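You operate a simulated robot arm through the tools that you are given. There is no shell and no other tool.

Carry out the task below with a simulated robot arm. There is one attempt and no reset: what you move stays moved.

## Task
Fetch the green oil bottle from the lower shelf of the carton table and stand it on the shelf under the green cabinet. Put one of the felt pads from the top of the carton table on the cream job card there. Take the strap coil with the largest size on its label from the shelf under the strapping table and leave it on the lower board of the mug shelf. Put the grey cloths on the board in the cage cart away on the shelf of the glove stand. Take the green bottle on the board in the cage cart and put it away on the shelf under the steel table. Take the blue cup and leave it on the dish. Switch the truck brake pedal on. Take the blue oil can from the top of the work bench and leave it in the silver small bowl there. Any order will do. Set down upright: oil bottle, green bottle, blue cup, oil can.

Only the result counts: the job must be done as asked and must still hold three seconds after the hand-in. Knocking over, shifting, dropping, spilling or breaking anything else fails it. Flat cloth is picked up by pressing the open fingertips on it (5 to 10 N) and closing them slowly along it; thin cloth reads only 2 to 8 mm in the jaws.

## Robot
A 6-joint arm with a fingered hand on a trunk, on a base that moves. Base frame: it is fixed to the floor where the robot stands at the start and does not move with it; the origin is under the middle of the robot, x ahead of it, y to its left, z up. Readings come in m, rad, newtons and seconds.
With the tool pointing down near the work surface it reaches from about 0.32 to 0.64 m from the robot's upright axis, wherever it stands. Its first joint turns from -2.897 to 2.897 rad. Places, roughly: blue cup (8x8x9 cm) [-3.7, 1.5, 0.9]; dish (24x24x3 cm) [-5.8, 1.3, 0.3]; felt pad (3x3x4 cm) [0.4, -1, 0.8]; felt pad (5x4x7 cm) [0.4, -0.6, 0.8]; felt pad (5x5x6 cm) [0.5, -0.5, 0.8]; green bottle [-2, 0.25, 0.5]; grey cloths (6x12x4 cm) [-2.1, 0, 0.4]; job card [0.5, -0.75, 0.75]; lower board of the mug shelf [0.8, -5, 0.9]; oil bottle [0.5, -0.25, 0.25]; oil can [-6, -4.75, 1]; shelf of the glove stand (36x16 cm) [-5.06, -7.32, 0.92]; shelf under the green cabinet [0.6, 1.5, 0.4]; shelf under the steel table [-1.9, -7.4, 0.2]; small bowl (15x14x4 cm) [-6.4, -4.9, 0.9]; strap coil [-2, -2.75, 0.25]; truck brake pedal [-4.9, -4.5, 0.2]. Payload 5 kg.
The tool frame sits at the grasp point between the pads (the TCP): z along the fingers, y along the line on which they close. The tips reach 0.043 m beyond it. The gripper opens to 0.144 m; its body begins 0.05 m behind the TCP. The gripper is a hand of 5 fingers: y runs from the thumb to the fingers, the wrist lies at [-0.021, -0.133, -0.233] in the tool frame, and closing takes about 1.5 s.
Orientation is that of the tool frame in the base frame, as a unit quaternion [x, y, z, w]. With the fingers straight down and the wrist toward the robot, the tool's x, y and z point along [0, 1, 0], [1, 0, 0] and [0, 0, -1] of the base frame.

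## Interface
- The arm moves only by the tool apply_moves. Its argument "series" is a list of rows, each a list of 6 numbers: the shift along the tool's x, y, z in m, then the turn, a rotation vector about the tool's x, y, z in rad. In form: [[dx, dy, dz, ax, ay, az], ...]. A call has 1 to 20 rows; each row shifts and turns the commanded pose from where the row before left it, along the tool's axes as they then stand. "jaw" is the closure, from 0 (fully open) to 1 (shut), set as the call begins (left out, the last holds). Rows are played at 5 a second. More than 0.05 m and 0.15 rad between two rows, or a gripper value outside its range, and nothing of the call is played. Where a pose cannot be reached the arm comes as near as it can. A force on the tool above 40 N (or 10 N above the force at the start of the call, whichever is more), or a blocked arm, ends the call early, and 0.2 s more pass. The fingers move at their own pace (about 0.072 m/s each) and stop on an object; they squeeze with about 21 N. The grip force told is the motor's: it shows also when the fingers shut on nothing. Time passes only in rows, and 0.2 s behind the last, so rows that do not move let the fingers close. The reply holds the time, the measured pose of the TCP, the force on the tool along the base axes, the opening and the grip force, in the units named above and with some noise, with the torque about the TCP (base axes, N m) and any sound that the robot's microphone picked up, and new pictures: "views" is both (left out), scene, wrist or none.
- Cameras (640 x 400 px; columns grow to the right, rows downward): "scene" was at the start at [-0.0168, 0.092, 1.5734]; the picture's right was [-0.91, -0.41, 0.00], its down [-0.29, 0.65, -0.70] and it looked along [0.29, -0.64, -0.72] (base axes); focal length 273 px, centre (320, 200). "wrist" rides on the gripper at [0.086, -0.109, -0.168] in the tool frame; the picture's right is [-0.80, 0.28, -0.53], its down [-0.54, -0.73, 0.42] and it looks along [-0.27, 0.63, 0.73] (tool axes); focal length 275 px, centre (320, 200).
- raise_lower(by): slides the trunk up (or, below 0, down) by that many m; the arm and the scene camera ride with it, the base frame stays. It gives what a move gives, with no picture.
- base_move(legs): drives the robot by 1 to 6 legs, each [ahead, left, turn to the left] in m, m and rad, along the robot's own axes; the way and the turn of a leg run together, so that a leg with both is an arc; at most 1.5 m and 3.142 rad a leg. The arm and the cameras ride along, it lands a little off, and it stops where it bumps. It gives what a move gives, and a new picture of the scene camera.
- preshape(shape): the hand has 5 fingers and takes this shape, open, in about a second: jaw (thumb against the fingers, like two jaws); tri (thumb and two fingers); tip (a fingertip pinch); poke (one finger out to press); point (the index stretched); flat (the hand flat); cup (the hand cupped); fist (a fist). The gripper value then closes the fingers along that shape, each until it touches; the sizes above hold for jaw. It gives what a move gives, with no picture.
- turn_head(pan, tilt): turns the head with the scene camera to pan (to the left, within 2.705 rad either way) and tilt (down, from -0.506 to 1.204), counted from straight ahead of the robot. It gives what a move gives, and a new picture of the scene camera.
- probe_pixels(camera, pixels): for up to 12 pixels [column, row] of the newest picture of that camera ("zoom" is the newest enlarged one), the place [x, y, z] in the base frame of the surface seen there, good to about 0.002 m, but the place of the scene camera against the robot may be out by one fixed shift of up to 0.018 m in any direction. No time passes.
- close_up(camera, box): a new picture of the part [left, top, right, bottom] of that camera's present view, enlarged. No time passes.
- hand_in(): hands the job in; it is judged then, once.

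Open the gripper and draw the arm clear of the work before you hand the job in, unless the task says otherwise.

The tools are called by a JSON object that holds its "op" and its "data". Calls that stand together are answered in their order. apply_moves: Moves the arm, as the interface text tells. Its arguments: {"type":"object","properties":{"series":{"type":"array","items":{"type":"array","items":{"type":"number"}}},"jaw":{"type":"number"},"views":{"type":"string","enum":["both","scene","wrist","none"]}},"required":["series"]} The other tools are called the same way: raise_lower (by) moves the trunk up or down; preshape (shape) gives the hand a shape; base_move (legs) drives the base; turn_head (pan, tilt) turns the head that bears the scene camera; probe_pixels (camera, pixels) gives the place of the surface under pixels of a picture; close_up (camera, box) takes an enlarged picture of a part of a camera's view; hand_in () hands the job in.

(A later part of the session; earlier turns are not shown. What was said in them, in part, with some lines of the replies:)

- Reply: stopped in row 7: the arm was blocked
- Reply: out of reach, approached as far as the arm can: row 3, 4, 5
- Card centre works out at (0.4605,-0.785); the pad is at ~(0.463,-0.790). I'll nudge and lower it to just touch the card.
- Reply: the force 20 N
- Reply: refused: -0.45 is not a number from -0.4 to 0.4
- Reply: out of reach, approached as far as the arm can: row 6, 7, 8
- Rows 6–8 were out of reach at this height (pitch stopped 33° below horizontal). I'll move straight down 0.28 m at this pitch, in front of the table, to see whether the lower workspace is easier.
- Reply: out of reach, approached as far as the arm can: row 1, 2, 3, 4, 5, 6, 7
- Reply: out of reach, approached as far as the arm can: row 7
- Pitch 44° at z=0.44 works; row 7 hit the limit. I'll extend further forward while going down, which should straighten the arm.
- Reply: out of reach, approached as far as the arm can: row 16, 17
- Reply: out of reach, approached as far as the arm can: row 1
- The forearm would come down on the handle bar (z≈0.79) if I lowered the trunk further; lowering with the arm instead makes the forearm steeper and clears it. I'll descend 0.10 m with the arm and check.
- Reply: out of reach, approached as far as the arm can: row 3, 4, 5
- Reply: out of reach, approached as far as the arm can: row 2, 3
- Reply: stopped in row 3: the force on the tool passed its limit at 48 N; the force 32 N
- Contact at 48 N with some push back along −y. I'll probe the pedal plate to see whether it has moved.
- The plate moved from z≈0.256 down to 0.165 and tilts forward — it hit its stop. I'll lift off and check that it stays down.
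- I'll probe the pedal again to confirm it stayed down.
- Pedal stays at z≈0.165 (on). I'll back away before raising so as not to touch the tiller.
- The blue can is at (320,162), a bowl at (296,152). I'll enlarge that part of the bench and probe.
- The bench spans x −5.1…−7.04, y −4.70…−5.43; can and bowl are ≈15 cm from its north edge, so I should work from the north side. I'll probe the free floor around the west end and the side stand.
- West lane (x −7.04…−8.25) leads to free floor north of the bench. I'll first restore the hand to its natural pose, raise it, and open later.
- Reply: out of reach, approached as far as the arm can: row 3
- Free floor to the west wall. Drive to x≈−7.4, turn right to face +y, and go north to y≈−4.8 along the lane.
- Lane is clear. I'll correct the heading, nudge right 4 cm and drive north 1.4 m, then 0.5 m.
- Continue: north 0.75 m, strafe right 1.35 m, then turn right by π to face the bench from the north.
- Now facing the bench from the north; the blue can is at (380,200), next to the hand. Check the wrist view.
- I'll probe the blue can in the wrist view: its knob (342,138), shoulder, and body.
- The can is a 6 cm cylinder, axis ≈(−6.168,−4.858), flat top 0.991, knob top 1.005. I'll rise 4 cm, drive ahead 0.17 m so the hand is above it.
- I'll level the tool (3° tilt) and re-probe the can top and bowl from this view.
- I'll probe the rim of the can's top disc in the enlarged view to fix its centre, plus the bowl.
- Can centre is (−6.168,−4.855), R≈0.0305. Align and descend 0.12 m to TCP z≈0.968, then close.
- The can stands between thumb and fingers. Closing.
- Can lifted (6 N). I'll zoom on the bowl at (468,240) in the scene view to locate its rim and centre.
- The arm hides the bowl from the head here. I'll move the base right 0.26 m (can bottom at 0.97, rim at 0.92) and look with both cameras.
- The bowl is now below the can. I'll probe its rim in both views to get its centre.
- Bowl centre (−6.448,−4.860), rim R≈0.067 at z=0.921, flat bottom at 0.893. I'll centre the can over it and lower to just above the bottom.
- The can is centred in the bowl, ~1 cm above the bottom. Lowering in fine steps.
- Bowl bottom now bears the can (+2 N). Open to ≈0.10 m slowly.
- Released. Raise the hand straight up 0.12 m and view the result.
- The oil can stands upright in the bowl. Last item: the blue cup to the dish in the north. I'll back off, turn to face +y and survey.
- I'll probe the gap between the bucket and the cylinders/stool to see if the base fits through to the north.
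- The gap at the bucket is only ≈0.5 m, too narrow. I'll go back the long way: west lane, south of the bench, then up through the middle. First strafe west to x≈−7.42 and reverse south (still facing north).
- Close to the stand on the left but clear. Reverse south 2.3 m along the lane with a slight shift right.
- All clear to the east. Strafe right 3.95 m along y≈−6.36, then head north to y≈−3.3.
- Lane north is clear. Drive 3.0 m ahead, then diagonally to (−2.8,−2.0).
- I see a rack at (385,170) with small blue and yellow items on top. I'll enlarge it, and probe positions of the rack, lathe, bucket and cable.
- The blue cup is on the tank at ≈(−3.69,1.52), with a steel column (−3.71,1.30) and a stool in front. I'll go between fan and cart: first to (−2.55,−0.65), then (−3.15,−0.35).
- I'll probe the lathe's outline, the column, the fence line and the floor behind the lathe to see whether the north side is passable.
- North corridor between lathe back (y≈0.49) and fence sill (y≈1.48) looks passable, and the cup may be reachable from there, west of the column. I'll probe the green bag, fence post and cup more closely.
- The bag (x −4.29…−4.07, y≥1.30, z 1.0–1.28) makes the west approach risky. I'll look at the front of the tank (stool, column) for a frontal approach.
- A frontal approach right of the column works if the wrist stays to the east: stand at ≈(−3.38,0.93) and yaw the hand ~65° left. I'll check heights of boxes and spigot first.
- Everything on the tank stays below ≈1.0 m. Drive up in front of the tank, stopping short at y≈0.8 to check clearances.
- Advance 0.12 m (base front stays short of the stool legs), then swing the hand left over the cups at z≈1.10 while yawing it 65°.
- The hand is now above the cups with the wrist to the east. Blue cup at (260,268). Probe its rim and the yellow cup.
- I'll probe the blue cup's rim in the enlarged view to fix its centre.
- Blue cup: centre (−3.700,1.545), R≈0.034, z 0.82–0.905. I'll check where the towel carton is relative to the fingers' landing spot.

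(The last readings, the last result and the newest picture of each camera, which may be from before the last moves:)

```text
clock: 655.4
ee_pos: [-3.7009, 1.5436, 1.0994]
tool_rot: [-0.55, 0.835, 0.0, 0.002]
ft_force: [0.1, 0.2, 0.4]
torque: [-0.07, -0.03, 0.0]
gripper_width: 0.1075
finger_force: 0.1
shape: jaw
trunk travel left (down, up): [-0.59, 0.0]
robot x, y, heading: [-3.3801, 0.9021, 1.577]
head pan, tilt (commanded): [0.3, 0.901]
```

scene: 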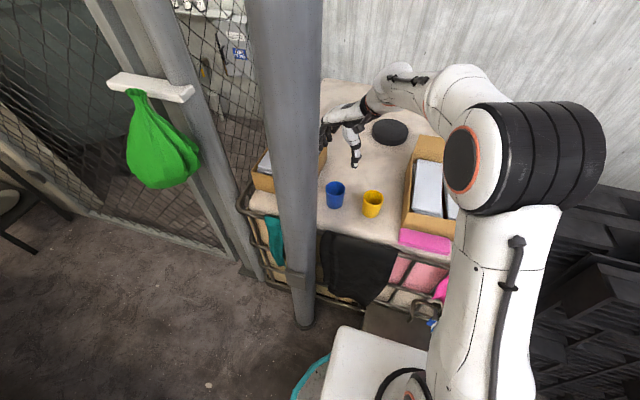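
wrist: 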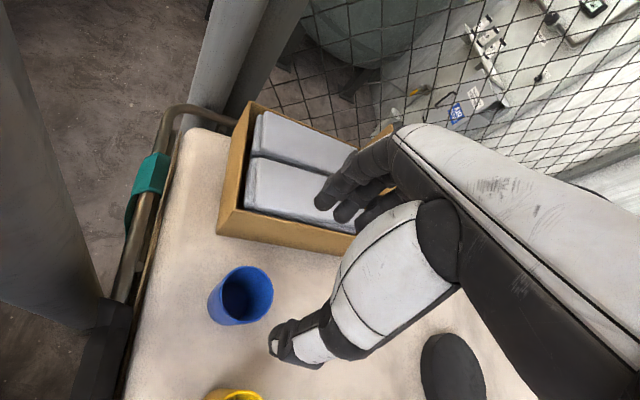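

The carton's face is at x≈−3.80, so I'll narrow the opening to ≈0.086 m and descend over the cup, checking part-way.

{"op": "apply_moves", "data": {"series": [[0, 0, 0.03, 0, 0, 0], [0, 0, 0.03, 0, 0, 0], [0, 0, 0.03, 0, 0, 0], [0, 0, 0.03, 0, 0, 0]], "jaw": 0.38, "views": "both"}}

```text
clock: 656.4
ee_pos: [-3.6984, 1.5434, 0.9809]
tool_rot: [-0.549, 0.836, -0.001, 0.001]
ft_force: [0.2, 0.3, -0.2]
torque: [-0.03, 0.02, -0.04]
gripper_width: 0.0898
finger_force: 0.1
shape: jaw
trunk travel left (down, up): [-0.59, 0.0]
robot x, y, heading: [-3.3814, 0.9, 1.578]
head pan, tilt (commanded): [0.3, 0.901]
```

scene: 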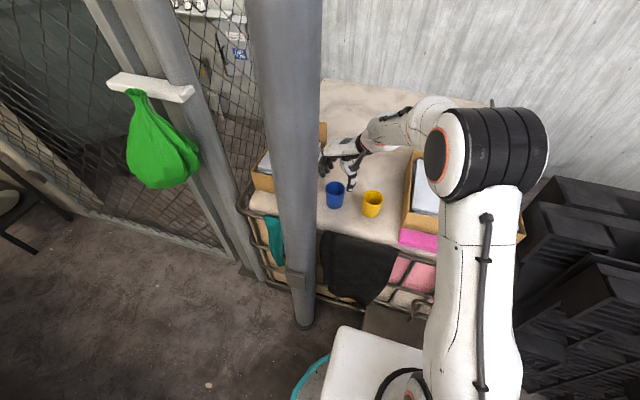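
wrist: 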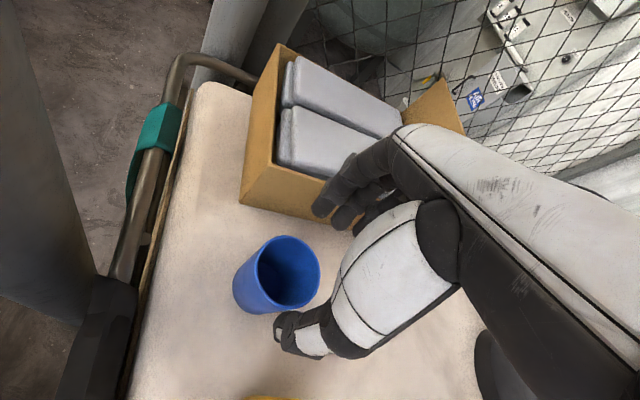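

Alignment looks right (cup between thumb and fingers). Continue down 0.10 m in steps.

{"op": "apply_moves", "data": {"series": [[0, 0, 0.025, 0, 0, 0], [0, 0, 0.025, 0, 0, 0], [0, 0, 0.02, 0, 0, 0], [0, 0, 0.02, 0, 0, 0], [0, 0, 0.012, 0, 0, 0]], "views": "both"}}

```text
clock: 657.6
ee_pos: [-3.6999, 1.5433, 0.8787]
tool_rot: [-0.549, 0.836, -0.001, 0.001]
ft_force: [-0.4, 1.1, 0.6]
torque: [0.0, 0.0, -0.01]
gripper_width: 0.0897
finger_force: 0.0
shape: jaw
trunk travel left (down, up): [-0.59, 0.0]
robot x, y, heading: [-3.3792, 0.9005, 1.575]
head pan, tilt (commanded): [0.3, 0.901]
```

scene: 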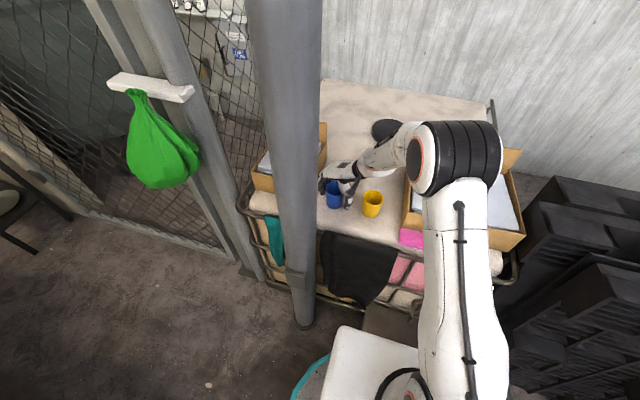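
wrist: 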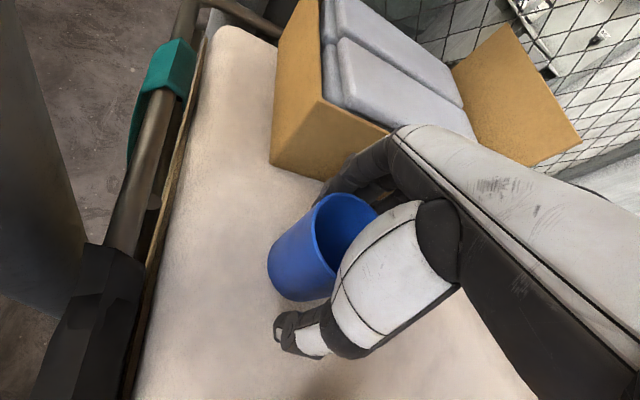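

No contact and the cup is between the fingers. Close on it.

{"op": "apply_moves", "data": {"series": [[0, 0, 0, 0, 0, 0], [0, 0, 0, 0, 0, 0], [0, 0, 0, 0, 0, 0], [0, 0, 0, 0, 0, 0], [0, 0, 0, 0, 0, 0], [0, 0, 0, 0, 0, 0]], "jaw": 1.0, "views": "wrist"}}

```text
clock: 659.0
ee_pos: [-3.6996, 1.5432, 0.8793]
tool_rot: [-0.549, 0.836, 0.0, 0.001]
ft_force: [-0.9, -0.4, -0.2]
torque: [0.0, -0.01, -0.02]
gripper_width: 0.0587
finger_force: 21.2
shape: jaw
trunk travel left (down, up): [-0.59, 0.0]
robot x, y, heading: [-3.3824, 0.8992, 1.576]
head pan, tilt (commanded): [0.3, 0.901]
```

wrist: 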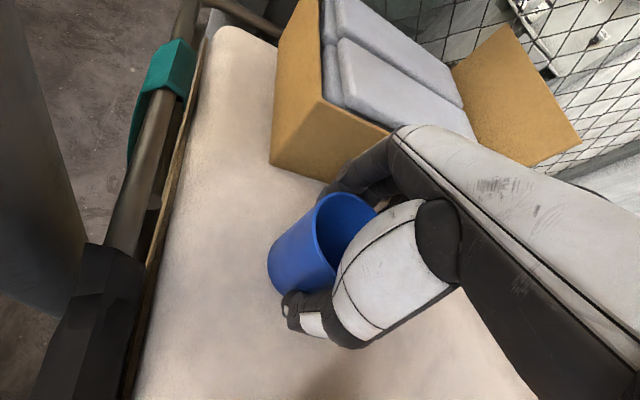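

Gripped (58.7 mm). Lift straight up 0.2 m with the arm.

{"op": "apply_moves", "data": {"series": [[0, 0, -0.02, 0, 0, 0], [0, 0, -0.03, 0, 0, 0], [0, 0, -0.03, 0, 0, 0], [0, 0, -0.03, 0, 0, 0], [0, 0, -0.03, 0, 0, 0], [0, 0, -0.03, 0, 0, 0], [0, 0, -0.03, 0, 0, 0]], "views": "both"}}

```text
clock: 660.6
ee_pos: [-3.6993, 1.5449, 1.0768]
tool_rot: [-0.549, 0.836, 0.0, 0.001]
ft_force: [-0.4, 1.2, -1.0]
torque: [0.01, 0.02, -0.04]
gripper_width: 0.0585
finger_force: 20.6
shape: jaw
trunk travel left (down, up): [-0.59, 0.0]
robot x, y, heading: [-3.3843, 0.8966, 1.57]
head pan, tilt (commanded): [0.3, 0.901]
```

scene: 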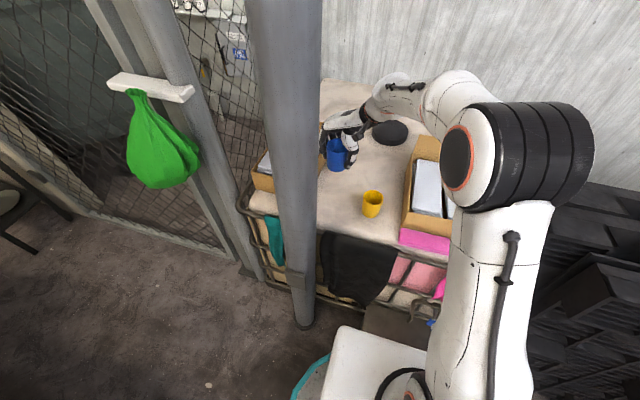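
wrist: 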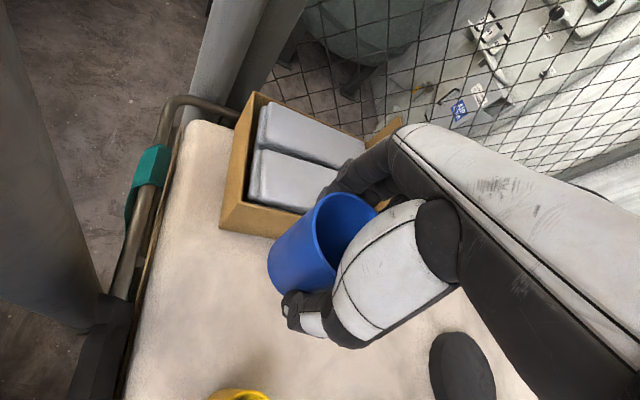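

Cup held. Swing back east with the reverse yaw, at z≈1.10.

{"op": "apply_moves", "data": {"series": [[0, 0, -0.025, 0, 0, 0], [-0.0202, -0.0435, 0, 0, 0, 0.142], [-0.0262, -0.0402, 0, 0, 0, 0.142], [-0.0316, -0.0361, 0, 0, 0, 0.142], [-0.0364, -0.0313, 0, 0, 0, 0.142], [-0.0404, -0.0258, 0, 0, 0, 0.142], [-0.0437, -0.0198, 0, 0, 0, 0.142], [-0.0461, -0.0134, 0, 0, 0, 0.142], [-0.0475, -0.0068, 0, 0, 0, 0.142]], "views": "scene"}}

```text
clock: 662.6
ee_pos: [-3.3126, 1.5553, 1.1044]
tool_rot: [-0.012, 1.0, 0.001, 0.0]
ft_force: [0.3, 0.9, -0.6]
torque: [-0.05, 0.02, 0.02]
gripper_width: 0.0588
finger_force: 21.0
shape: jaw
trunk travel left (down, up): [-0.59, 0.0]
robot x, y, heading: [-3.3828, 0.9001, 1.576]
head pan, tilt (commanded): [0.3, 0.901]
```

scene: 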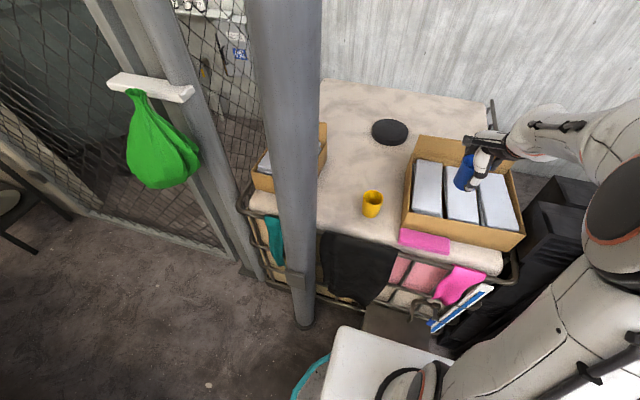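

Now back off 0.4 m, turn left to face −x, and view the corridor behind the lathe.

{"op": "base_move", "data": {"legs": [[-0.38, 0, 0], [0, 0, 1.571]]}}

{"op": "turn_head", "data": {"pan": 0.0, "tilt": 0.5}}

```text
clock: 668.8
ee_pos: [-4.0335, 0.5854, 1.105]
tool_rot: [0.717, -0.698, -0.001, 0.001]
ft_force: [0.1, 0.1, 0.4]
torque: [0.02, 0.03, 0.0]
gripper_width: 0.0582
finger_force: 20.6
shape: jaw
trunk travel left (down, up): [-0.59, 0.0]
robot x, y, heading: [-3.3757, 0.5195, -3.136]
head pan, tilt (commanded): [0.3, 0.901]
```

scene: 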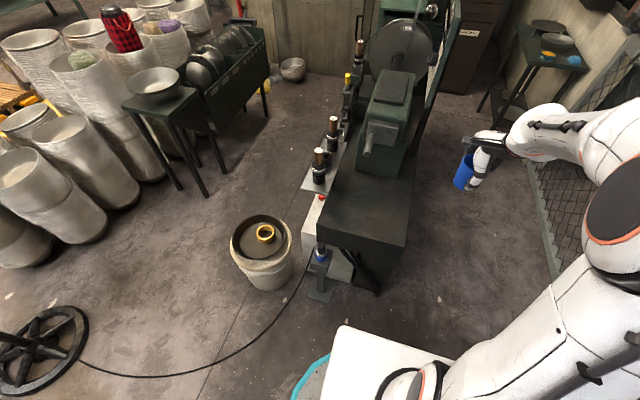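

```text
clock: 669.7
ee_pos: [-4.0333, 0.5852, 1.105]
tool_rot: [0.717, -0.697, -0.001, 0.0]
ft_force: [0.7, 0.4, -0.7]
torque: [-0.02, -0.01, 0.03]
gripper_width: 0.0584
finger_force: 20.9
shape: jaw
trunk travel left (down, up): [-0.59, 0.0]
robot x, y, heading: [-3.3808, 0.5156, -3.134]
head pan, tilt (commanded): [0.0, 0.499]
```

scene: 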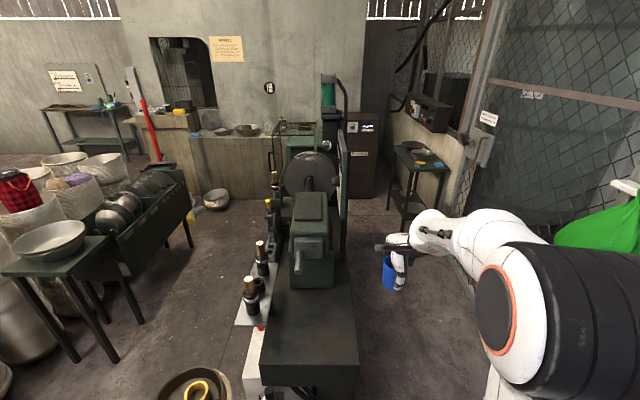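

The small table at (415,170) in the corner should hold the dish. Enlarge and probe.

{"op": "close_up", "data": {"camera": "scene", "box": [370, 130, 470, 230]}}

{"op": "probe_pixels", "data": {"camera": "scene", "pixels": [[415, 155], [395, 150], [445, 168], [410, 205], [400, 190], [390, 210], [430, 170], [412, 165], [340, 200], [345, 270], [420, 230], [360, 190]]}}

```text
4.00 times, centred on (420, 180) of scene
```

zoom: 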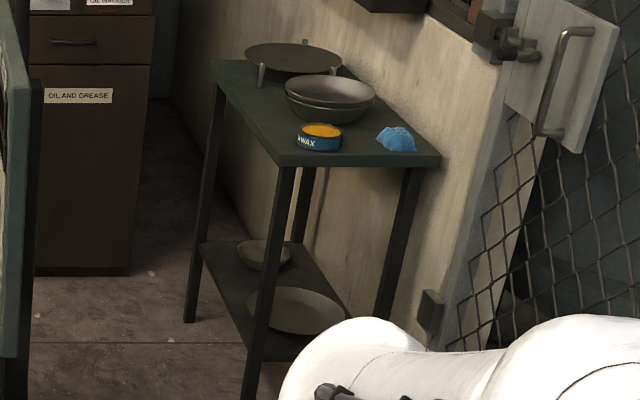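

```text
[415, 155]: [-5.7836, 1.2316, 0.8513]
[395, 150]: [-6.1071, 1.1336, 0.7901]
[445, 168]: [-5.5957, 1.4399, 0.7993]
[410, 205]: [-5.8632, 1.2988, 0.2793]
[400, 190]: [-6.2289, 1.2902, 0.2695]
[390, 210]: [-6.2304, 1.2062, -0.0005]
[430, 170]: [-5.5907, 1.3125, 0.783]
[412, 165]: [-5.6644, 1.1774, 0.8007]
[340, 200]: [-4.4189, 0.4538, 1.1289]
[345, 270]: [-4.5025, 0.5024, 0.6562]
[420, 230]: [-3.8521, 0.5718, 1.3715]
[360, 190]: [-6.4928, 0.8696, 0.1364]
```

The dish lies on the lower shelf of that small table (zoom ≈(297,310)). I'll probe dish, shelf and legs in the enlarged view.

{"op": "probe_pixels", "data": {"camera": "zoom", "pixels": [[297, 312], [255, 295], [335, 325], [290, 292], [300, 330], [262, 255], [230, 280], [325, 290], [255, 360], [390, 280], [190, 300], [270, 350]]}}

```text
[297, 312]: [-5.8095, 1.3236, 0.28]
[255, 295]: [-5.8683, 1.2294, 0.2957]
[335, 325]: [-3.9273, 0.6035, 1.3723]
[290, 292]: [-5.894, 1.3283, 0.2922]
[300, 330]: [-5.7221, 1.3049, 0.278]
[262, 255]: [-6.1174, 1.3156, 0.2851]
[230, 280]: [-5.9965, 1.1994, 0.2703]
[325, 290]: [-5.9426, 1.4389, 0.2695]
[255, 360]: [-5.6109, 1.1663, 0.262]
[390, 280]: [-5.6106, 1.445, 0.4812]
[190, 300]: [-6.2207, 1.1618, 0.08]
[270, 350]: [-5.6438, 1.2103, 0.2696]
```

Shelf z≈0.27; dish interior z≈0.28 with centre near (−5.79,1.305); east legs at y≈1.17 and 1.445 leave a 0.24 m gap. I'll enter the corridor: through the gap by the column, then west past the bag at y≈0.95.

{"op": "base_move", "data": {"legs": [[0.484, -0.345, 0]]}}

{"op": "turn_head", "data": {"pan": -0.5, "tilt": 0.9}}

```text
clock: 673.1
ee_pos: [-4.5459, 0.912, 1.1054]
tool_rot: [0.718, -0.696, -0.001, 0.0]
ft_force: [-0.1, -1.1, -1.6]
torque: [0.01, 0.0, 0.0]
gripper_width: 0.0586
finger_force: 21.1
shape: jaw
trunk travel left (down, up): [-0.59, 0.0]
robot x, y, heading: [-3.8888, 0.8479, -3.133]
head pan, tilt (commanded): [0.0, 0.499]
```

scene: 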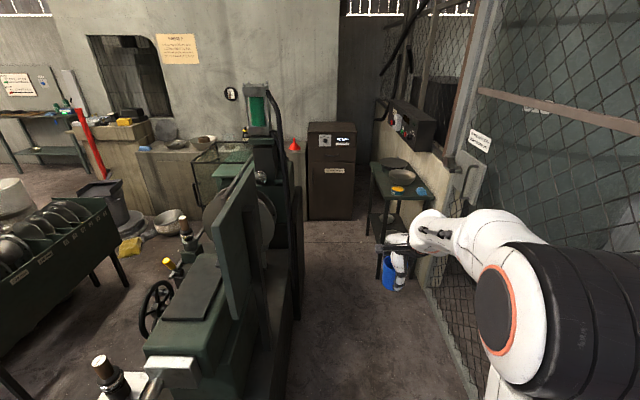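

```text
clock: 674.0
ee_pos: [-4.5447, 0.9136, 1.1046]
tool_rot: [0.718, -0.696, -0.001, 0.0]
ft_force: [-1.8, 0.4, 0.5]
torque: [0.01, -0.01, 0.02]
gripper_width: 0.0582
finger_force: 21.0
shape: jaw
trunk travel left (down, up): [-0.59, 0.0]
robot x, y, heading: [-3.8878, 0.8475, -3.131]
head pan, tilt (commanded): [-0.499, 0.901]
```

scene: 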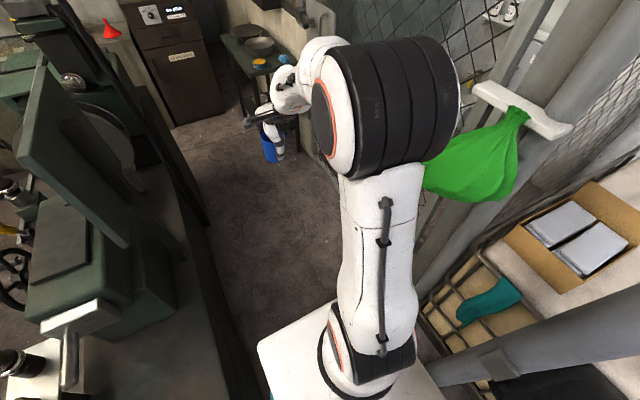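

The elbow drum and bag appear close in this view; I'll probe both to know the real gap.

{"op": "probe_pixels", "data": {"camera": "scene", "pixels": [[455, 95], [430, 60], [440, 130], [440, 180], [470, 160], [500, 150], [480, 195], [460, 140], [210, 250], [330, 290], [190, 330], [250, 385]]}}

```text
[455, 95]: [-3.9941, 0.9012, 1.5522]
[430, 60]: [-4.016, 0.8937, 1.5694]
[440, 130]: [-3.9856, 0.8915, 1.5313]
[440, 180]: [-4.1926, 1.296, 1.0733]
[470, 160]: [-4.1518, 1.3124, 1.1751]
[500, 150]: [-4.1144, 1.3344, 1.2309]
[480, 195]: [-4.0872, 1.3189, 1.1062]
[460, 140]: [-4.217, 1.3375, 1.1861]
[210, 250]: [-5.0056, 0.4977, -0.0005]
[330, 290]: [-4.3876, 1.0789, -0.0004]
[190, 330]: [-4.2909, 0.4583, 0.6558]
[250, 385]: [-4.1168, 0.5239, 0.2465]
```

Plenty of room (bag at y≥1.30, arm at y≈0.9). Drive west 0.5 m, right 6 cm.

{"op": "base_move", "data": {"legs": [[0.55, -0.06, -0.01]]}}

{"op": "turn_head", "data": {"pan": 0.0, "tilt": 0.7}}

```text
clock: 677.2
ee_pos: [-5.0878, 0.969, 1.1046]
tool_rot: [0.717, -0.698, -0.001, -0.001]
ft_force: [-0.1, -0.1, -0.4]
torque: [0.0, -0.01, 0.02]
gripper_width: 0.0585
finger_force: 20.9
shape: jaw
trunk travel left (down, up): [-0.59, 0.0]
robot x, y, heading: [-4.436, 0.8997, -3.137]
head pan, tilt (commanded): [-0.499, 0.901]
```

scene: 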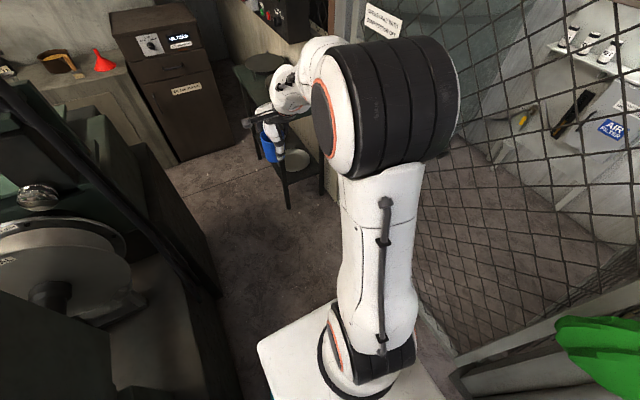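

```text
clock: 678.1
ee_pos: [-5.0879, 0.9685, 1.1048]
tool_rot: [0.717, -0.697, -0.001, 0.0]
ft_force: [0.1, -0.5, -0.6]
torque: [0.02, 0.02, -0.02]
gripper_width: 0.0586
finger_force: 21.2
shape: jaw
trunk travel left (down, up): [-0.59, 0.0]
robot x, y, heading: [-4.4305, 0.9021, -3.131]
head pan, tilt (commanded): [0.0, 0.7]
```

scene: 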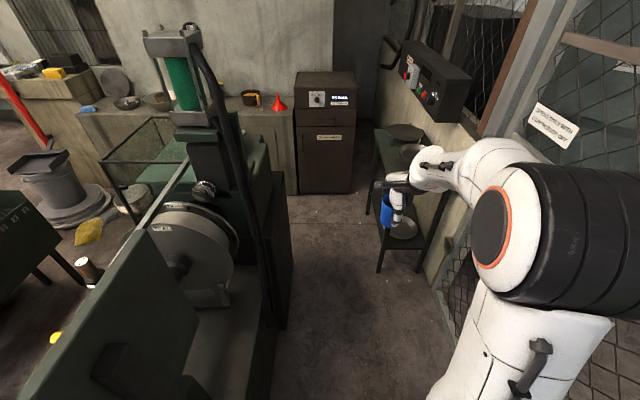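

The east end of the table is straight ahead-right. I'll move to (−4.72,1.06) and lower the trunk there, with the hand still east of the table edge (x=−5.59).

{"op": "base_move", "data": {"legs": [[0.29, -0.16, -0.01]]}}

{"op": "turn_head", "data": {"pan": -0.2, "tilt": 0.8}}

{"op": "probe_pixels", "data": {"camera": "scene", "pixels": [[300, 60], [350, 60], [320, 150], [290, 150], [340, 180], [260, 230], [200, 200]]}}

```text
clock: 680.3
ee_pos: [-5.3666, 1.1379, 1.1057]
tool_rot: [0.713, -0.701, -0.001, 0.0]
ft_force: [1.4, 0.4, -0.1]
torque: [-0.01, -0.04, 0.01]
gripper_width: 0.0582
finger_force: 21.4
shape: jaw
trunk travel left (down, up): [-0.59, 0.0]
robot x, y, heading: [-4.7137, 1.0648, 3.141]
head pan, tilt (commanded): [0.0, 0.7]
```

scene: 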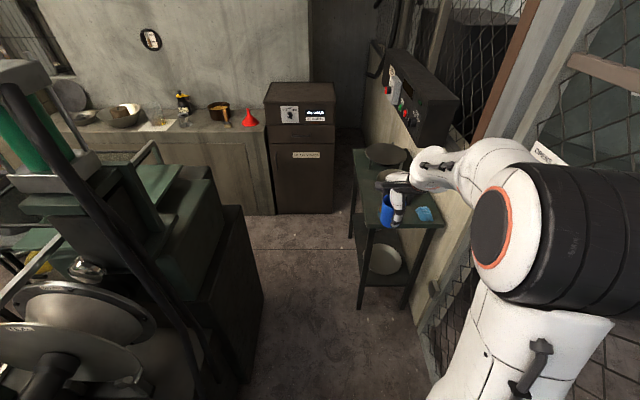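

```text
clock: 681.0
ee_pos: [-5.3672, 1.1372, 1.1047]
tool_rot: [0.713, -0.701, 0.0, -0.001]
ft_force: [0.1, 0.9, -0.1]
torque: [0.0, -0.02, 0.0]
gripper_width: 0.0585
finger_force: 20.9
shape: jaw
trunk travel left (down, up): [-0.59, 0.0]
robot x, y, heading: [-4.7118, 1.0615, 3.139]
head pan, tilt (commanded): [-0.201, 0.799]
```

scene: 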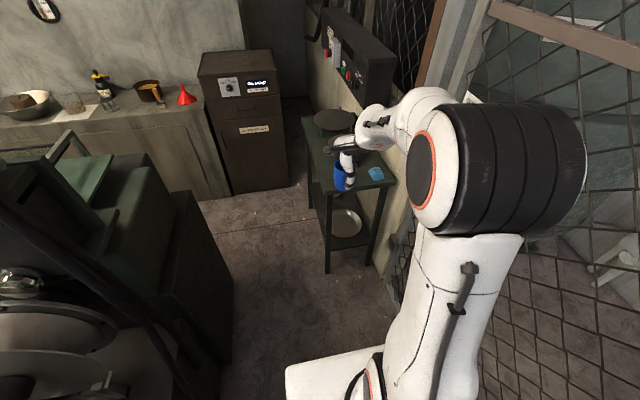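

```text
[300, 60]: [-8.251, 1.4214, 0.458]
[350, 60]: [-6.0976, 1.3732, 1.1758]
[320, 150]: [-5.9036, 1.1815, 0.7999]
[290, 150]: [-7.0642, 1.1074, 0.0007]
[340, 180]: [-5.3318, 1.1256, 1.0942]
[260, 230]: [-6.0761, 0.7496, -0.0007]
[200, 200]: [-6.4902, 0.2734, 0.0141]
```

The hand is still 0.14 m clear of the table edge. Lower the trunk to the bottom.

{"op": "raise_lower", "data": {"by": -0.4}}

{"op": "raise_lower", "data": {"by": -0.19}}

{"op": "apply_moves", "data": {"series": [[-0.03, 0, 0.02, 0, 0, 0], [-0.03, 0, 0.03, 0, 0, 0], [-0.03, 0, 0.03, 0, 0, 0], [-0.03, 0, 0.03, 0, 0, 0]], "views": "both"}}

```text
clock: 684.8
ee_pos: [-5.3666, 1.1375, 0.7047]
tool_rot: [0.713, -0.701, -0.001, 0.001]
ft_force: [1.2, 0.4, -0.9]
torque: [0.03, 0.01, 0.0]
gripper_width: 0.0584
finger_force: 20.7
shape: jaw
trunk travel left (down, up): [-0.19, 0.4]
robot x, y, heading: [-4.7108, 1.0659, 3.136]
head pan, tilt (commanded): [-0.201, 0.799]
```

```text
clock: 686.9
ee_pos: [-5.3656, 1.137, 0.5156]
tool_rot: [0.713, -0.701, -0.001, 0.001]
ft_force: [-0.5, 0.2, -0.1]
torque: [0.02, -0.01, -0.01]
gripper_width: 0.0586
finger_force: 20.9
shape: jaw
trunk travel left (down, up): [0.0, 0.59]
robot x, y, heading: [-4.7096, 1.0623, 3.138]
head pan, tilt (commanded): [-0.201, 0.799]
```

```text
clock: 687.9
ee_pos: [-5.3685, 1.2572, 0.4073]
tool_rot: [0.714, -0.701, -0.001, 0.0]
ft_force: [-0.5, -1.8, 1.6]
torque: [0.02, -0.02, 0.02]
gripper_width: 0.0583
finger_force: 21.0
shape: jaw
trunk travel left (down, up): [0.0, 0.59]
robot x, y, heading: [-4.7128, 1.06, 3.137]
head pan, tilt (commanded): [-0.201, 0.799]
```

scene: 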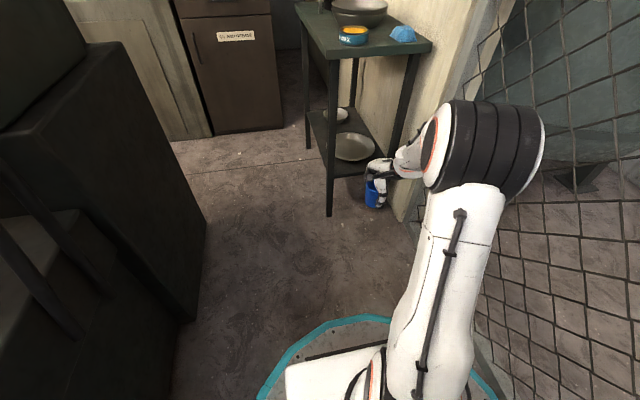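
wrist: 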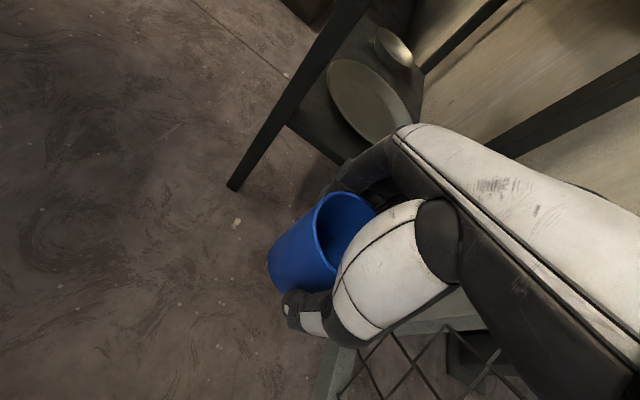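

I'll check the elbow drum's distance to the mesh fence and re-probe table legs and dish from the wrist view.

{"op": "probe_pixels", "data": {"camera": "scene", "pixels": [[538, 150], [500, 110], [525, 180], [410, 150], [330, 205], [400, 200], [355, 148], [420, 60], [345, 60], [405, 215]]}}

{"op": "probe_pixels", "data": {"camera": "wrist", "pixels": [[340, 90], [365, 110], [395, 110], [335, 65], [385, 130], [270, 130], [235, 180], [320, 130], [560, 110], [365, 65], [355, 350], [300, 110]]}}

```text
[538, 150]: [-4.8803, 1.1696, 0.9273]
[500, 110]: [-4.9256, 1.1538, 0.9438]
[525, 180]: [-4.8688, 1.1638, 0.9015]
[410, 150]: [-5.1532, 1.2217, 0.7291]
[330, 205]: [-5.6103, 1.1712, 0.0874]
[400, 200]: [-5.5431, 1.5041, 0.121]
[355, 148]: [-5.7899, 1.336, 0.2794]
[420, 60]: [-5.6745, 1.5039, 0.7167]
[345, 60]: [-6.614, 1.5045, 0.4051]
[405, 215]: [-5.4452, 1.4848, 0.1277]
```

```text
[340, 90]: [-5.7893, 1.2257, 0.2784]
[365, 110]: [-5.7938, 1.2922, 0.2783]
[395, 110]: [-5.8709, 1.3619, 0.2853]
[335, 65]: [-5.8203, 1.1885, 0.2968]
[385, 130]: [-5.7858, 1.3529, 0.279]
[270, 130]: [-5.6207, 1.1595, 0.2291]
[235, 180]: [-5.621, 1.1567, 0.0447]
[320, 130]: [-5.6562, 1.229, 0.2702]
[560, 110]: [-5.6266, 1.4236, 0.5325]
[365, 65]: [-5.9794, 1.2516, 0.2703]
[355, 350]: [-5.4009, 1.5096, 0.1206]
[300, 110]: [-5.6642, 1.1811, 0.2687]
```

Dish interior z≈0.279; leg gap y 1.175–1.424; drum is well clear of the mesh. I'll shift 4 cm north, lower 2 cm, then drive ahead 0.28 m.

{"op": "apply_moves", "data": {"series": [[-0.021, 0, 0.01, 0, 0, 0], [-0.02, 0, 0.012, 0, 0, 0], [0, 0, 0, 0, 0, 0]], "views": "none"}}

{"op": "base_move", "data": {"legs": [[0.26, 0, 0.003]]}}

{"op": "apply_moves", "data": {"series": [[0, 0, 0, 0, 0, 0]], "views": "wrist"}}

```text
clock: 688.7
ee_pos: [-5.3697, 1.2975, 0.3825]
tool_rot: [0.713, -0.701, -0.002, 0.0]
ft_force: [0.5, -0.6, -0.2]
torque: [-0.02, -0.02, -0.03]
gripper_width: 0.0583
finger_force: 21.1
shape: jaw
trunk travel left (down, up): [0.0, 0.59]
robot x, y, heading: [-4.7125, 1.0631, 3.139]
head pan, tilt (commanded): [-0.201, 0.799]
```

```text
clock: 690.6
ee_pos: [-5.6285, 1.297, 0.3828]
tool_rot: [0.715, -0.7, -0.001, 0.0]
ft_force: [0.2, -0.2, -0.4]
torque: [0.0, 0.0, 0.01]
gripper_width: 0.0584
finger_force: 21.0
shape: jaw
trunk travel left (down, up): [0.0, 0.59]
robot x, y, heading: [-4.9686, 1.0632, 3.138]
head pan, tilt (commanded): [-0.201, 0.799]
```

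scene: 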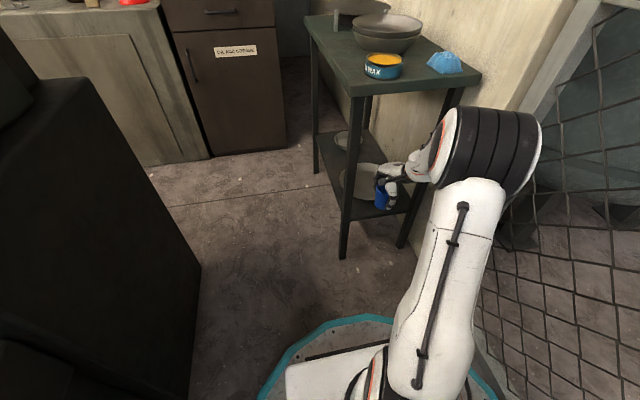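

```text
clock: 691.0
ee_pos: [-5.6293, 1.2969, 0.3825]
tool_rot: [0.714, -0.701, 0.0, -0.001]
ft_force: [-1.8, 1.3, -0.6]
torque: [0.01, 0.0, -0.01]
gripper_width: 0.0584
finger_force: 21.0
shape: jaw
trunk travel left (down, up): [0.0, 0.59]
robot x, y, heading: [-4.9721, 1.0653, 3.141]
head pan, tilt (commanded): [-0.201, 0.799]
```

wrist: 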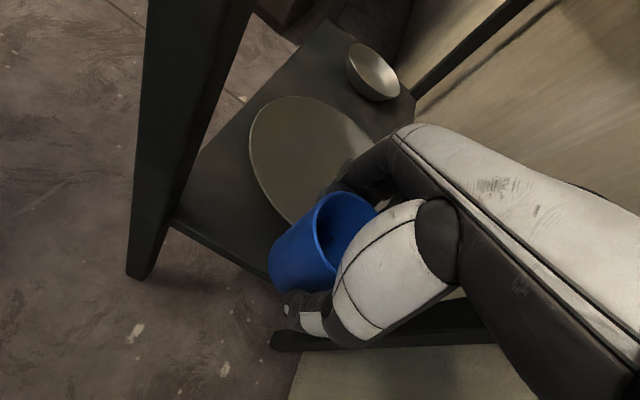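

The cup has passed between the legs and the dish is in view. Probe the dish rim for its centre.

{"op": "probe_pixels", "data": {"camera": "wrist", "pixels": [[252, 150], [262, 185], [285, 217], [275, 108], [310, 99], [345, 118], [300, 150], [320, 180], [290, 190], [370, 140], [155, 230], [330, 345]]}}

```text
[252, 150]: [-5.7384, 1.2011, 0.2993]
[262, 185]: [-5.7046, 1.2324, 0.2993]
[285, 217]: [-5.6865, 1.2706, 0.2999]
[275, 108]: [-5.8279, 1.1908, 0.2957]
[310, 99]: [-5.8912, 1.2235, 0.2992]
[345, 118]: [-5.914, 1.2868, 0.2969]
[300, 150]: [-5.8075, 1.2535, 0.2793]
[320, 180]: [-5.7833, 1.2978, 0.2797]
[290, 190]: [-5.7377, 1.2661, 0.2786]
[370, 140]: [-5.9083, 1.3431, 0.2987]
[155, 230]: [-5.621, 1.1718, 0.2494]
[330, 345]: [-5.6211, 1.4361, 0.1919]
```

Dish centre (−5.799,1.302), R≈0.117, interior 0.279. Drive ahead 0.14 m so the cup is ~3 cm from the centre.

{"op": "base_move", "data": {"legs": [[0.145, 0, 0]]}}

{"op": "apply_moves", "data": {"series": [[0, 0, 0.015, 0, 0, 0], [0, 0, 0.015, 0, 0, 0], [0, 0, 0, 0, 0, 0]], "views": "both"}}

```text
clock: 692.3
ee_pos: [-5.7694, 1.2961, 0.3825]
tool_rot: [0.715, -0.699, -0.001, -0.001]
ft_force: [0.5, 0.6, -0.7]
torque: [0.01, -0.02, 0.01]
gripper_width: 0.0583
finger_force: 21.0
shape: jaw
trunk travel left (down, up): [0.0, 0.59]
robot x, y, heading: [-5.1078, 1.0644, -3.147]
head pan, tilt (commanded): [-0.201, 0.799]
```

scene: 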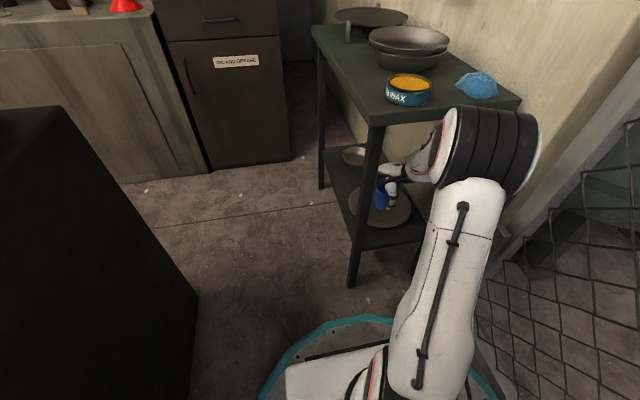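

```text
clock: 693.1
ee_pos: [-5.7668, 1.295, 0.3532]
tool_rot: [0.715, -0.699, -0.001, 0.0]
ft_force: [-0.1, -0.2, 0.5]
torque: [0.02, 0.0, 0.01]
gripper_width: 0.0585
finger_force: 21.1
shape: jaw
trunk travel left (down, up): [0.0, 0.59]
robot x, y, heading: [-5.1098, 1.0654, -3.141]
head pan, tilt (commanded): [-0.201, 0.799]
```

scene: 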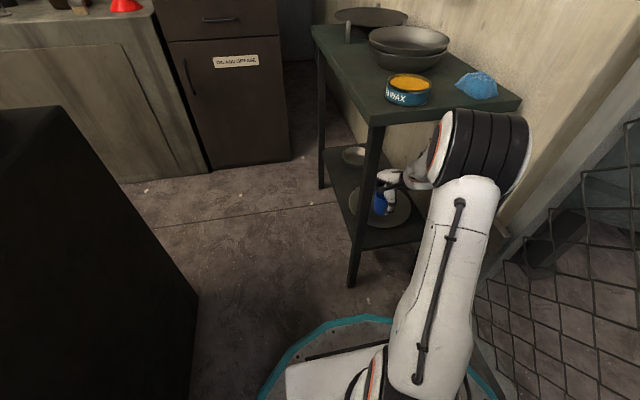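
wrist: 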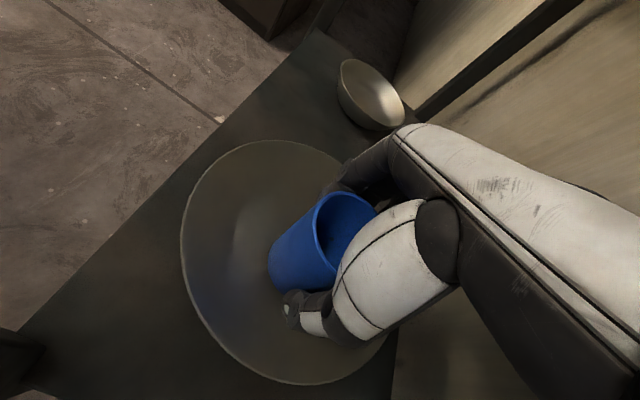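

The cup is over the dish, ~1.4 cm above it. Lower in fine steps until contact.

{"op": "apply_moves", "data": {"series": [[0, 0, 0.006, 0, 0, 0], [0, 0, 0.004, 0, 0, 0], [0, 0, 0.002, 0, 0, 0], [0, 0, 0, 0, 0, 0]], "views": "none"}}

```text
clock: 694.1
ee_pos: [-5.7704, 1.295, 0.3415]
tool_rot: [0.715, -0.699, -0.001, 0.0]
ft_force: [0.0, 0.2, 0.4]
torque: [0.01, 0.02, 0.03]
gripper_width: 0.0585
finger_force: 21.2
shape: jaw
trunk travel left (down, up): [0.0, 0.59]
robot x, y, heading: [-5.1134, 1.0656, -3.14]
head pan, tilt (commanded): [-0.201, 0.799]
```

Still free. A few more millimetres.

{"op": "apply_moves", "data": {"series": [[0, 0, 0.001, 0, 0, 0], [0, 0, 0.001, 0, 0, 0], [0, 0, 0.001, 0, 0, 0], [0, 0, 0, 0, 0, 0]], "views": "none"}}

```text
clock: 695.1
ee_pos: [-5.7696, 1.2956, 0.3379]
tool_rot: [0.715, -0.699, -0.001, 0.001]
ft_force: [0.3, -0.2, 0.7]
torque: [0.01, 0.01, 0.03]
gripper_width: 0.0583
finger_force: 21.4
shape: jaw
trunk travel left (down, up): [0.0, 0.59]
robot x, y, heading: [-5.1102, 1.0662, -3.146]
head pan, tilt (commanded): [-0.201, 0.799]
```

{"op": "apply_moves", "data": {"series": [[0, 0, 0.001, 0, 0, 0], [0, 0, 0.001, 0, 0, 0], [0, 0, 0, 0, 0, 0]], "views": "wrist"}}

```text
clock: 695.9
ee_pos: [-5.7708, 1.2953, 0.338]
tool_rot: [0.715, -0.699, -0.002, 0.001]
ft_force: [1.4, -0.4, 10.7]
torque: [0.03, 0.06, 0.03]
gripper_width: 0.0587
finger_force: 21.5
shape: jaw
trunk travel left (down, up): [0.0, 0.59]
robot x, y, heading: [-5.1112, 1.0655, -3.138]
head pan, tilt (commanded): [-0.201, 0.799]
```

wrist: 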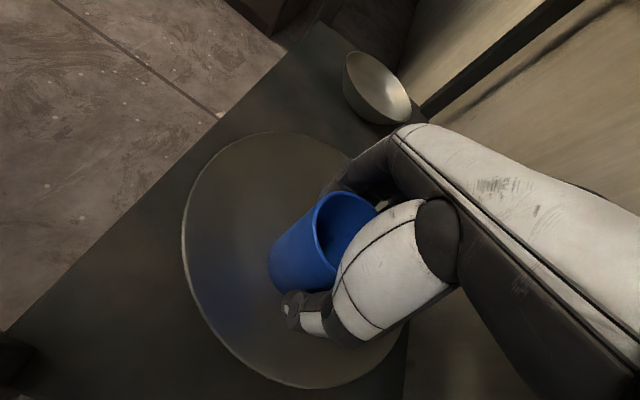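

Contact at 10.7 N: the cup stands on the dish. Relax 1 mm and open to ≈0.09 m.

{"op": "apply_moves", "data": {"series": [[0, 0, -0.001, 0, 0, 0], [0, 0, 0, 0, 0, 0], [0, 0, 0, 0, 0, 0], [0, 0, 0, 0, 0, 0]], "jaw": 0.36, "views": "wrist"}}

```text
clock: 696.9
ee_pos: [-5.7694, 1.2967, 0.3371]
tool_rot: [0.715, -0.699, -0.001, -0.001]
ft_force: [0.4, -0.4, 0.3]
torque: [0.02, 0.0, 0.01]
gripper_width: 0.0919
finger_force: 0.0
shape: jaw
trunk travel left (down, up): [0.0, 0.59]
robot x, y, heading: [-5.1083, 1.0662, -3.141]
head pan, tilt (commanded): [-0.201, 0.799]
```

wrist: 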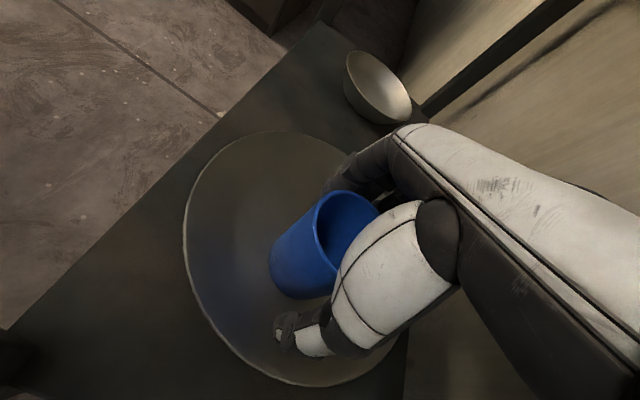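

Released. I'll raise with the arm by ~8 cm in small steps (tips must clear the rim at 0.364, forearm must stay under the table top), watching forces.

{"op": "apply_moves", "data": {"series": [[0, 0, -0.015, 0, 0, 0], [0, 0, -0.015, 0, 0, 0], [0, 0, -0.015, 0, 0, 0]], "views": "both"}}

```text
clock: 697.7
ee_pos: [-5.7693, 1.2951, 0.381]
tool_rot: [0.715, -0.699, -0.001, 0.0]
ft_force: [-0.2, 1.0, -0.4]
torque: [-0.03, 0.0, 0.01]
gripper_width: 0.0917
finger_force: 0.1
shape: jaw
trunk travel left (down, up): [0.0, 0.59]
robot x, y, heading: [-5.1068, 1.0662, -3.137]
head pan, tilt (commanded): [-0.201, 0.799]
```

scene: 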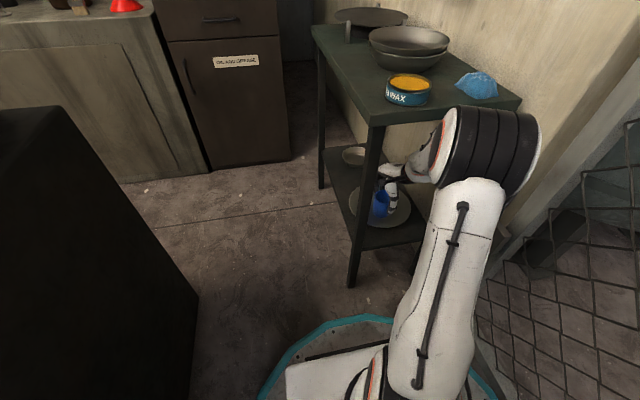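
wrist: 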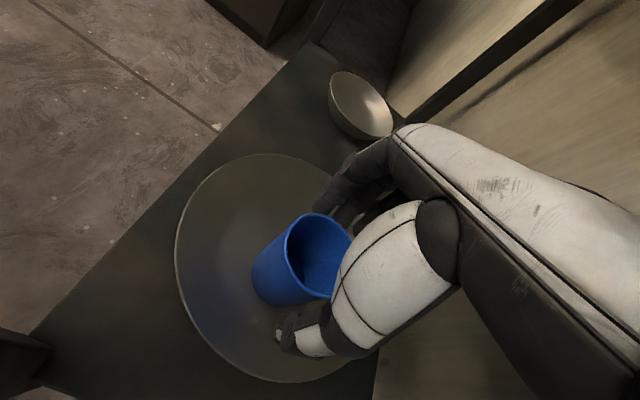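

The cup stays upright as the hand rises. Continue 4 cm more.

{"op": "apply_moves", "data": {"series": [[0, 0, -0.013, 0, 0, 0], [0, 0, -0.013, 0, 0, 0], [0, 0, -0.012, 0, 0, 0]], "views": "wrist"}}

{"op": "probe_pixels", "data": {"camera": "scene", "pixels": [[420, 120], [445, 112], [500, 105], [420, 115], [400, 125], [430, 150], [405, 170]]}}

```text
clock: 698.5
ee_pos: [-5.7698, 1.2946, 0.4205]
tool_rot: [0.714, -0.7, 0.0, 0.0]
ft_force: [0.5, 0.6, 0.1]
torque: [-0.03, -0.03, 0.0]
gripper_width: 0.0917
finger_force: 0.0
shape: jaw
trunk travel left (down, up): [0.0, 0.59]
robot x, y, heading: [-5.1106, 1.0645, -3.139]
head pan, tilt (commanded): [-0.201, 0.799]
```

wrist: 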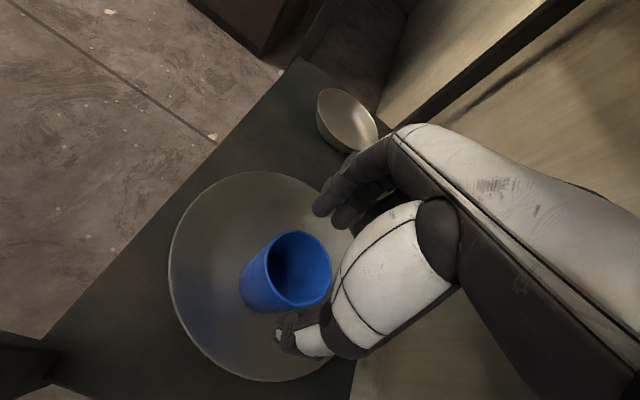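

```text
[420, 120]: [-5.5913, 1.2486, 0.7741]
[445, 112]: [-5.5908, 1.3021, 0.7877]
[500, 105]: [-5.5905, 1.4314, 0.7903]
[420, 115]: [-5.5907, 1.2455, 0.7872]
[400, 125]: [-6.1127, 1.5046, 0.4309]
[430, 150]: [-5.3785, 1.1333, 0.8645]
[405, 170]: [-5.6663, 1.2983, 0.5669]
```

No contact, edge underside ≈0.77. One more centimetre up, then back out straight along the same line.

{"op": "apply_moves", "data": {"series": [[0, 0, -0.008, 0, 0, 0]], "views": "none"}}

{"op": "base_move", "data": {"legs": [[-0.4, 0, 0]]}}

{"op": "apply_moves", "data": {"series": [[0, 0, 0, 0, 0, 0]], "views": "wrist"}}

```text
clock: 698.9
ee_pos: [-5.77, 1.2936, 0.4295]
tool_rot: [0.715, -0.699, -0.002, 0.001]
ft_force: [0.3, 0.2, -1.0]
torque: [0.0, 0.01, 0.0]
gripper_width: 0.092
finger_force: 0.0
shape: jaw
trunk travel left (down, up): [0.0, 0.59]
robot x, y, heading: [-5.1102, 1.0629, -3.14]
head pan, tilt (commanded): [-0.201, 0.799]
```

```text
clock: 701.4
ee_pos: [-5.3711, 1.2979, 0.4295]
tool_rot: [0.712, -0.702, -0.001, 0.0]
ft_force: [0.1, -0.4, 0.2]
torque: [0.03, 0.02, 0.03]
gripper_width: 0.0918
finger_force: 0.1
shape: jaw
trunk travel left (down, up): [0.0, 0.59]
robot x, y, heading: [-4.7119, 1.0641, 3.128]
head pan, tilt (commanded): [-0.201, 0.799]
```

scene: 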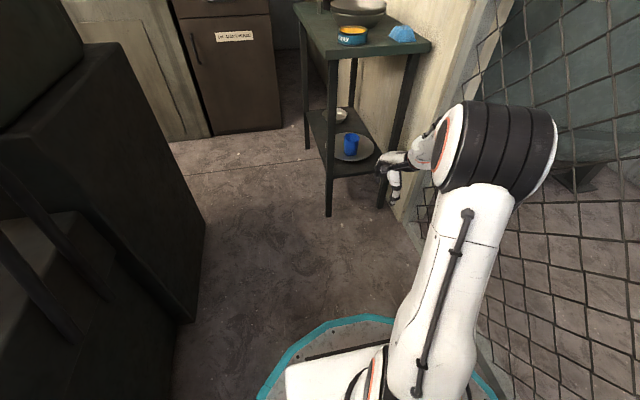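

```text
clock: 701.8
ee_pos: [-5.3715, 1.2987, 0.4303]
tool_rot: [0.712, -0.702, -0.001, -0.001]
ft_force: [0.7, 0.4, -1.0]
torque: [-0.03, 0.0, 0.01]
gripper_width: 0.0919
finger_force: 0.0
shape: jaw
trunk travel left (down, up): [0.0, 0.59]
robot x, y, heading: [-4.7141, 1.0621, 3.131]
head pan, tilt (commanded): [-0.201, 0.799]
```

wrist: 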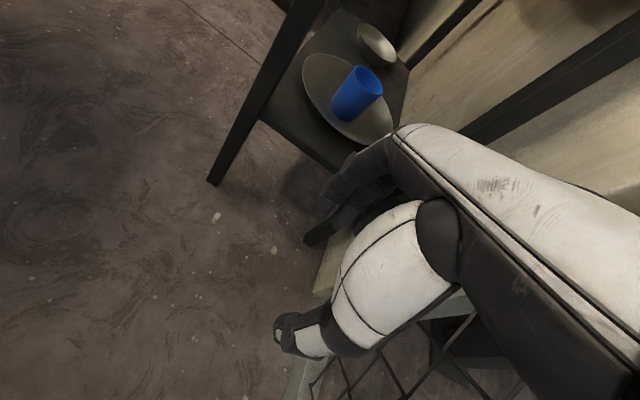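

The blue cup stands upright on the dish (wrist view (358,92)). I'll open the hand fully and draw the arm a little further away before handing in.

{"op": "apply_moves", "data": {"series": [[0.03, 0, -0.02, 0, 0, 0], [0.03, 0, -0.02, 0, 0, 0], [0, 0, 0, 0, 0, 0], [0, 0, 0, 0, 0, 0]], "jaw": 0.0, "views": "both"}}

{"op": "close_up", "data": {"camera": "scene", "box": [290, 80, 420, 220]}}

```text
clock: 702.8
ee_pos: [-5.3722, 1.2388, 0.4704]
tool_rot: [0.712, -0.702, -0.001, -0.001]
ft_force: [0.4, 0.0, -0.7]
torque: [0.02, 0.01, 0.0]
gripper_width: 0.1436
finger_force: 0.0
shape: jaw
trunk travel left (down, up): [0.0, 0.59]
robot x, y, heading: [-4.7103, 1.0636, 3.129]
head pan, tilt (commanded): [-0.201, 0.799]
```

scene: 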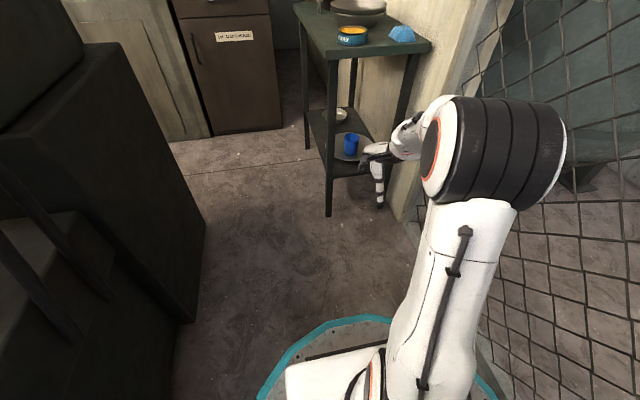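
wrist: 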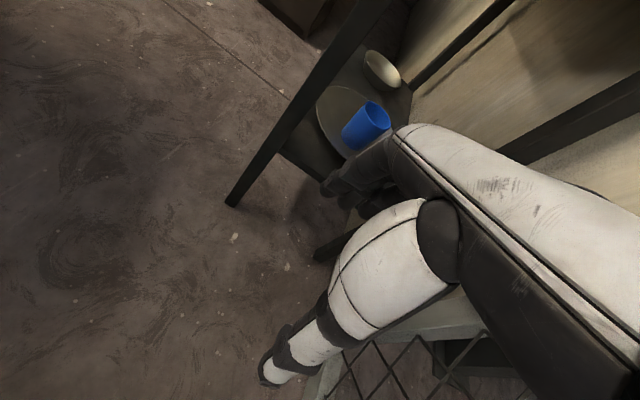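

```text
2.86 times, centred on (355, 150) of scene
```

zoom: 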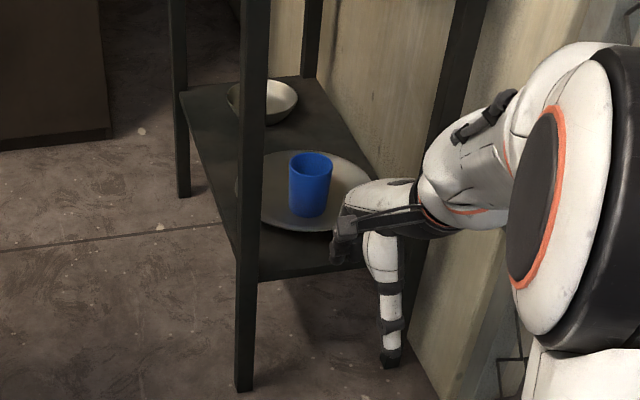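

The cup stands upright on the dish, the hand is open and clear, and all eight jobs have been done and checked as they were finished. Handing in.

{"op": "hand_in", "data": {}}

```text
The job is handed in.
```

I finished all eight jobs and handed the work in. I viewed each result when I set it down, but I did not go back to re-check earlier ones before handing in.

| Job | Result |
|---|---|
| Green oil bottle | Standing upright on the shelf under the green cabinet |
| Felt pad | The rectangular pad is on the cream job card on the carton table |
| Strap coil | The 15 mm coil is on the lower board of the mug shelf; the only other one was 9 mm |
| Grey cloths | The whole stack is on the shelf of the glove stand, in front of the glove box |
| Green bottle from the cage cart | Standing upright on the shelf under the steel table, beside the similar bottle already there |
| Blue cup | Standing upright on the dish, about 3 cm off its centre |
| Truck brake pedal | Pressed down to its stop, and it stayed down when I lifted off |
| Blue oil can | Standing upright in the small silver bowl on the work bench |

- **Brake pedal:** there was no label or indicator on the truck, so I took "down" to mean on. I could not confirm it any other way.
- **Other objects:** no drive reported a bump and I saw nothing else move. I did have to drive across the fan's cable lying on the floor near the cart.
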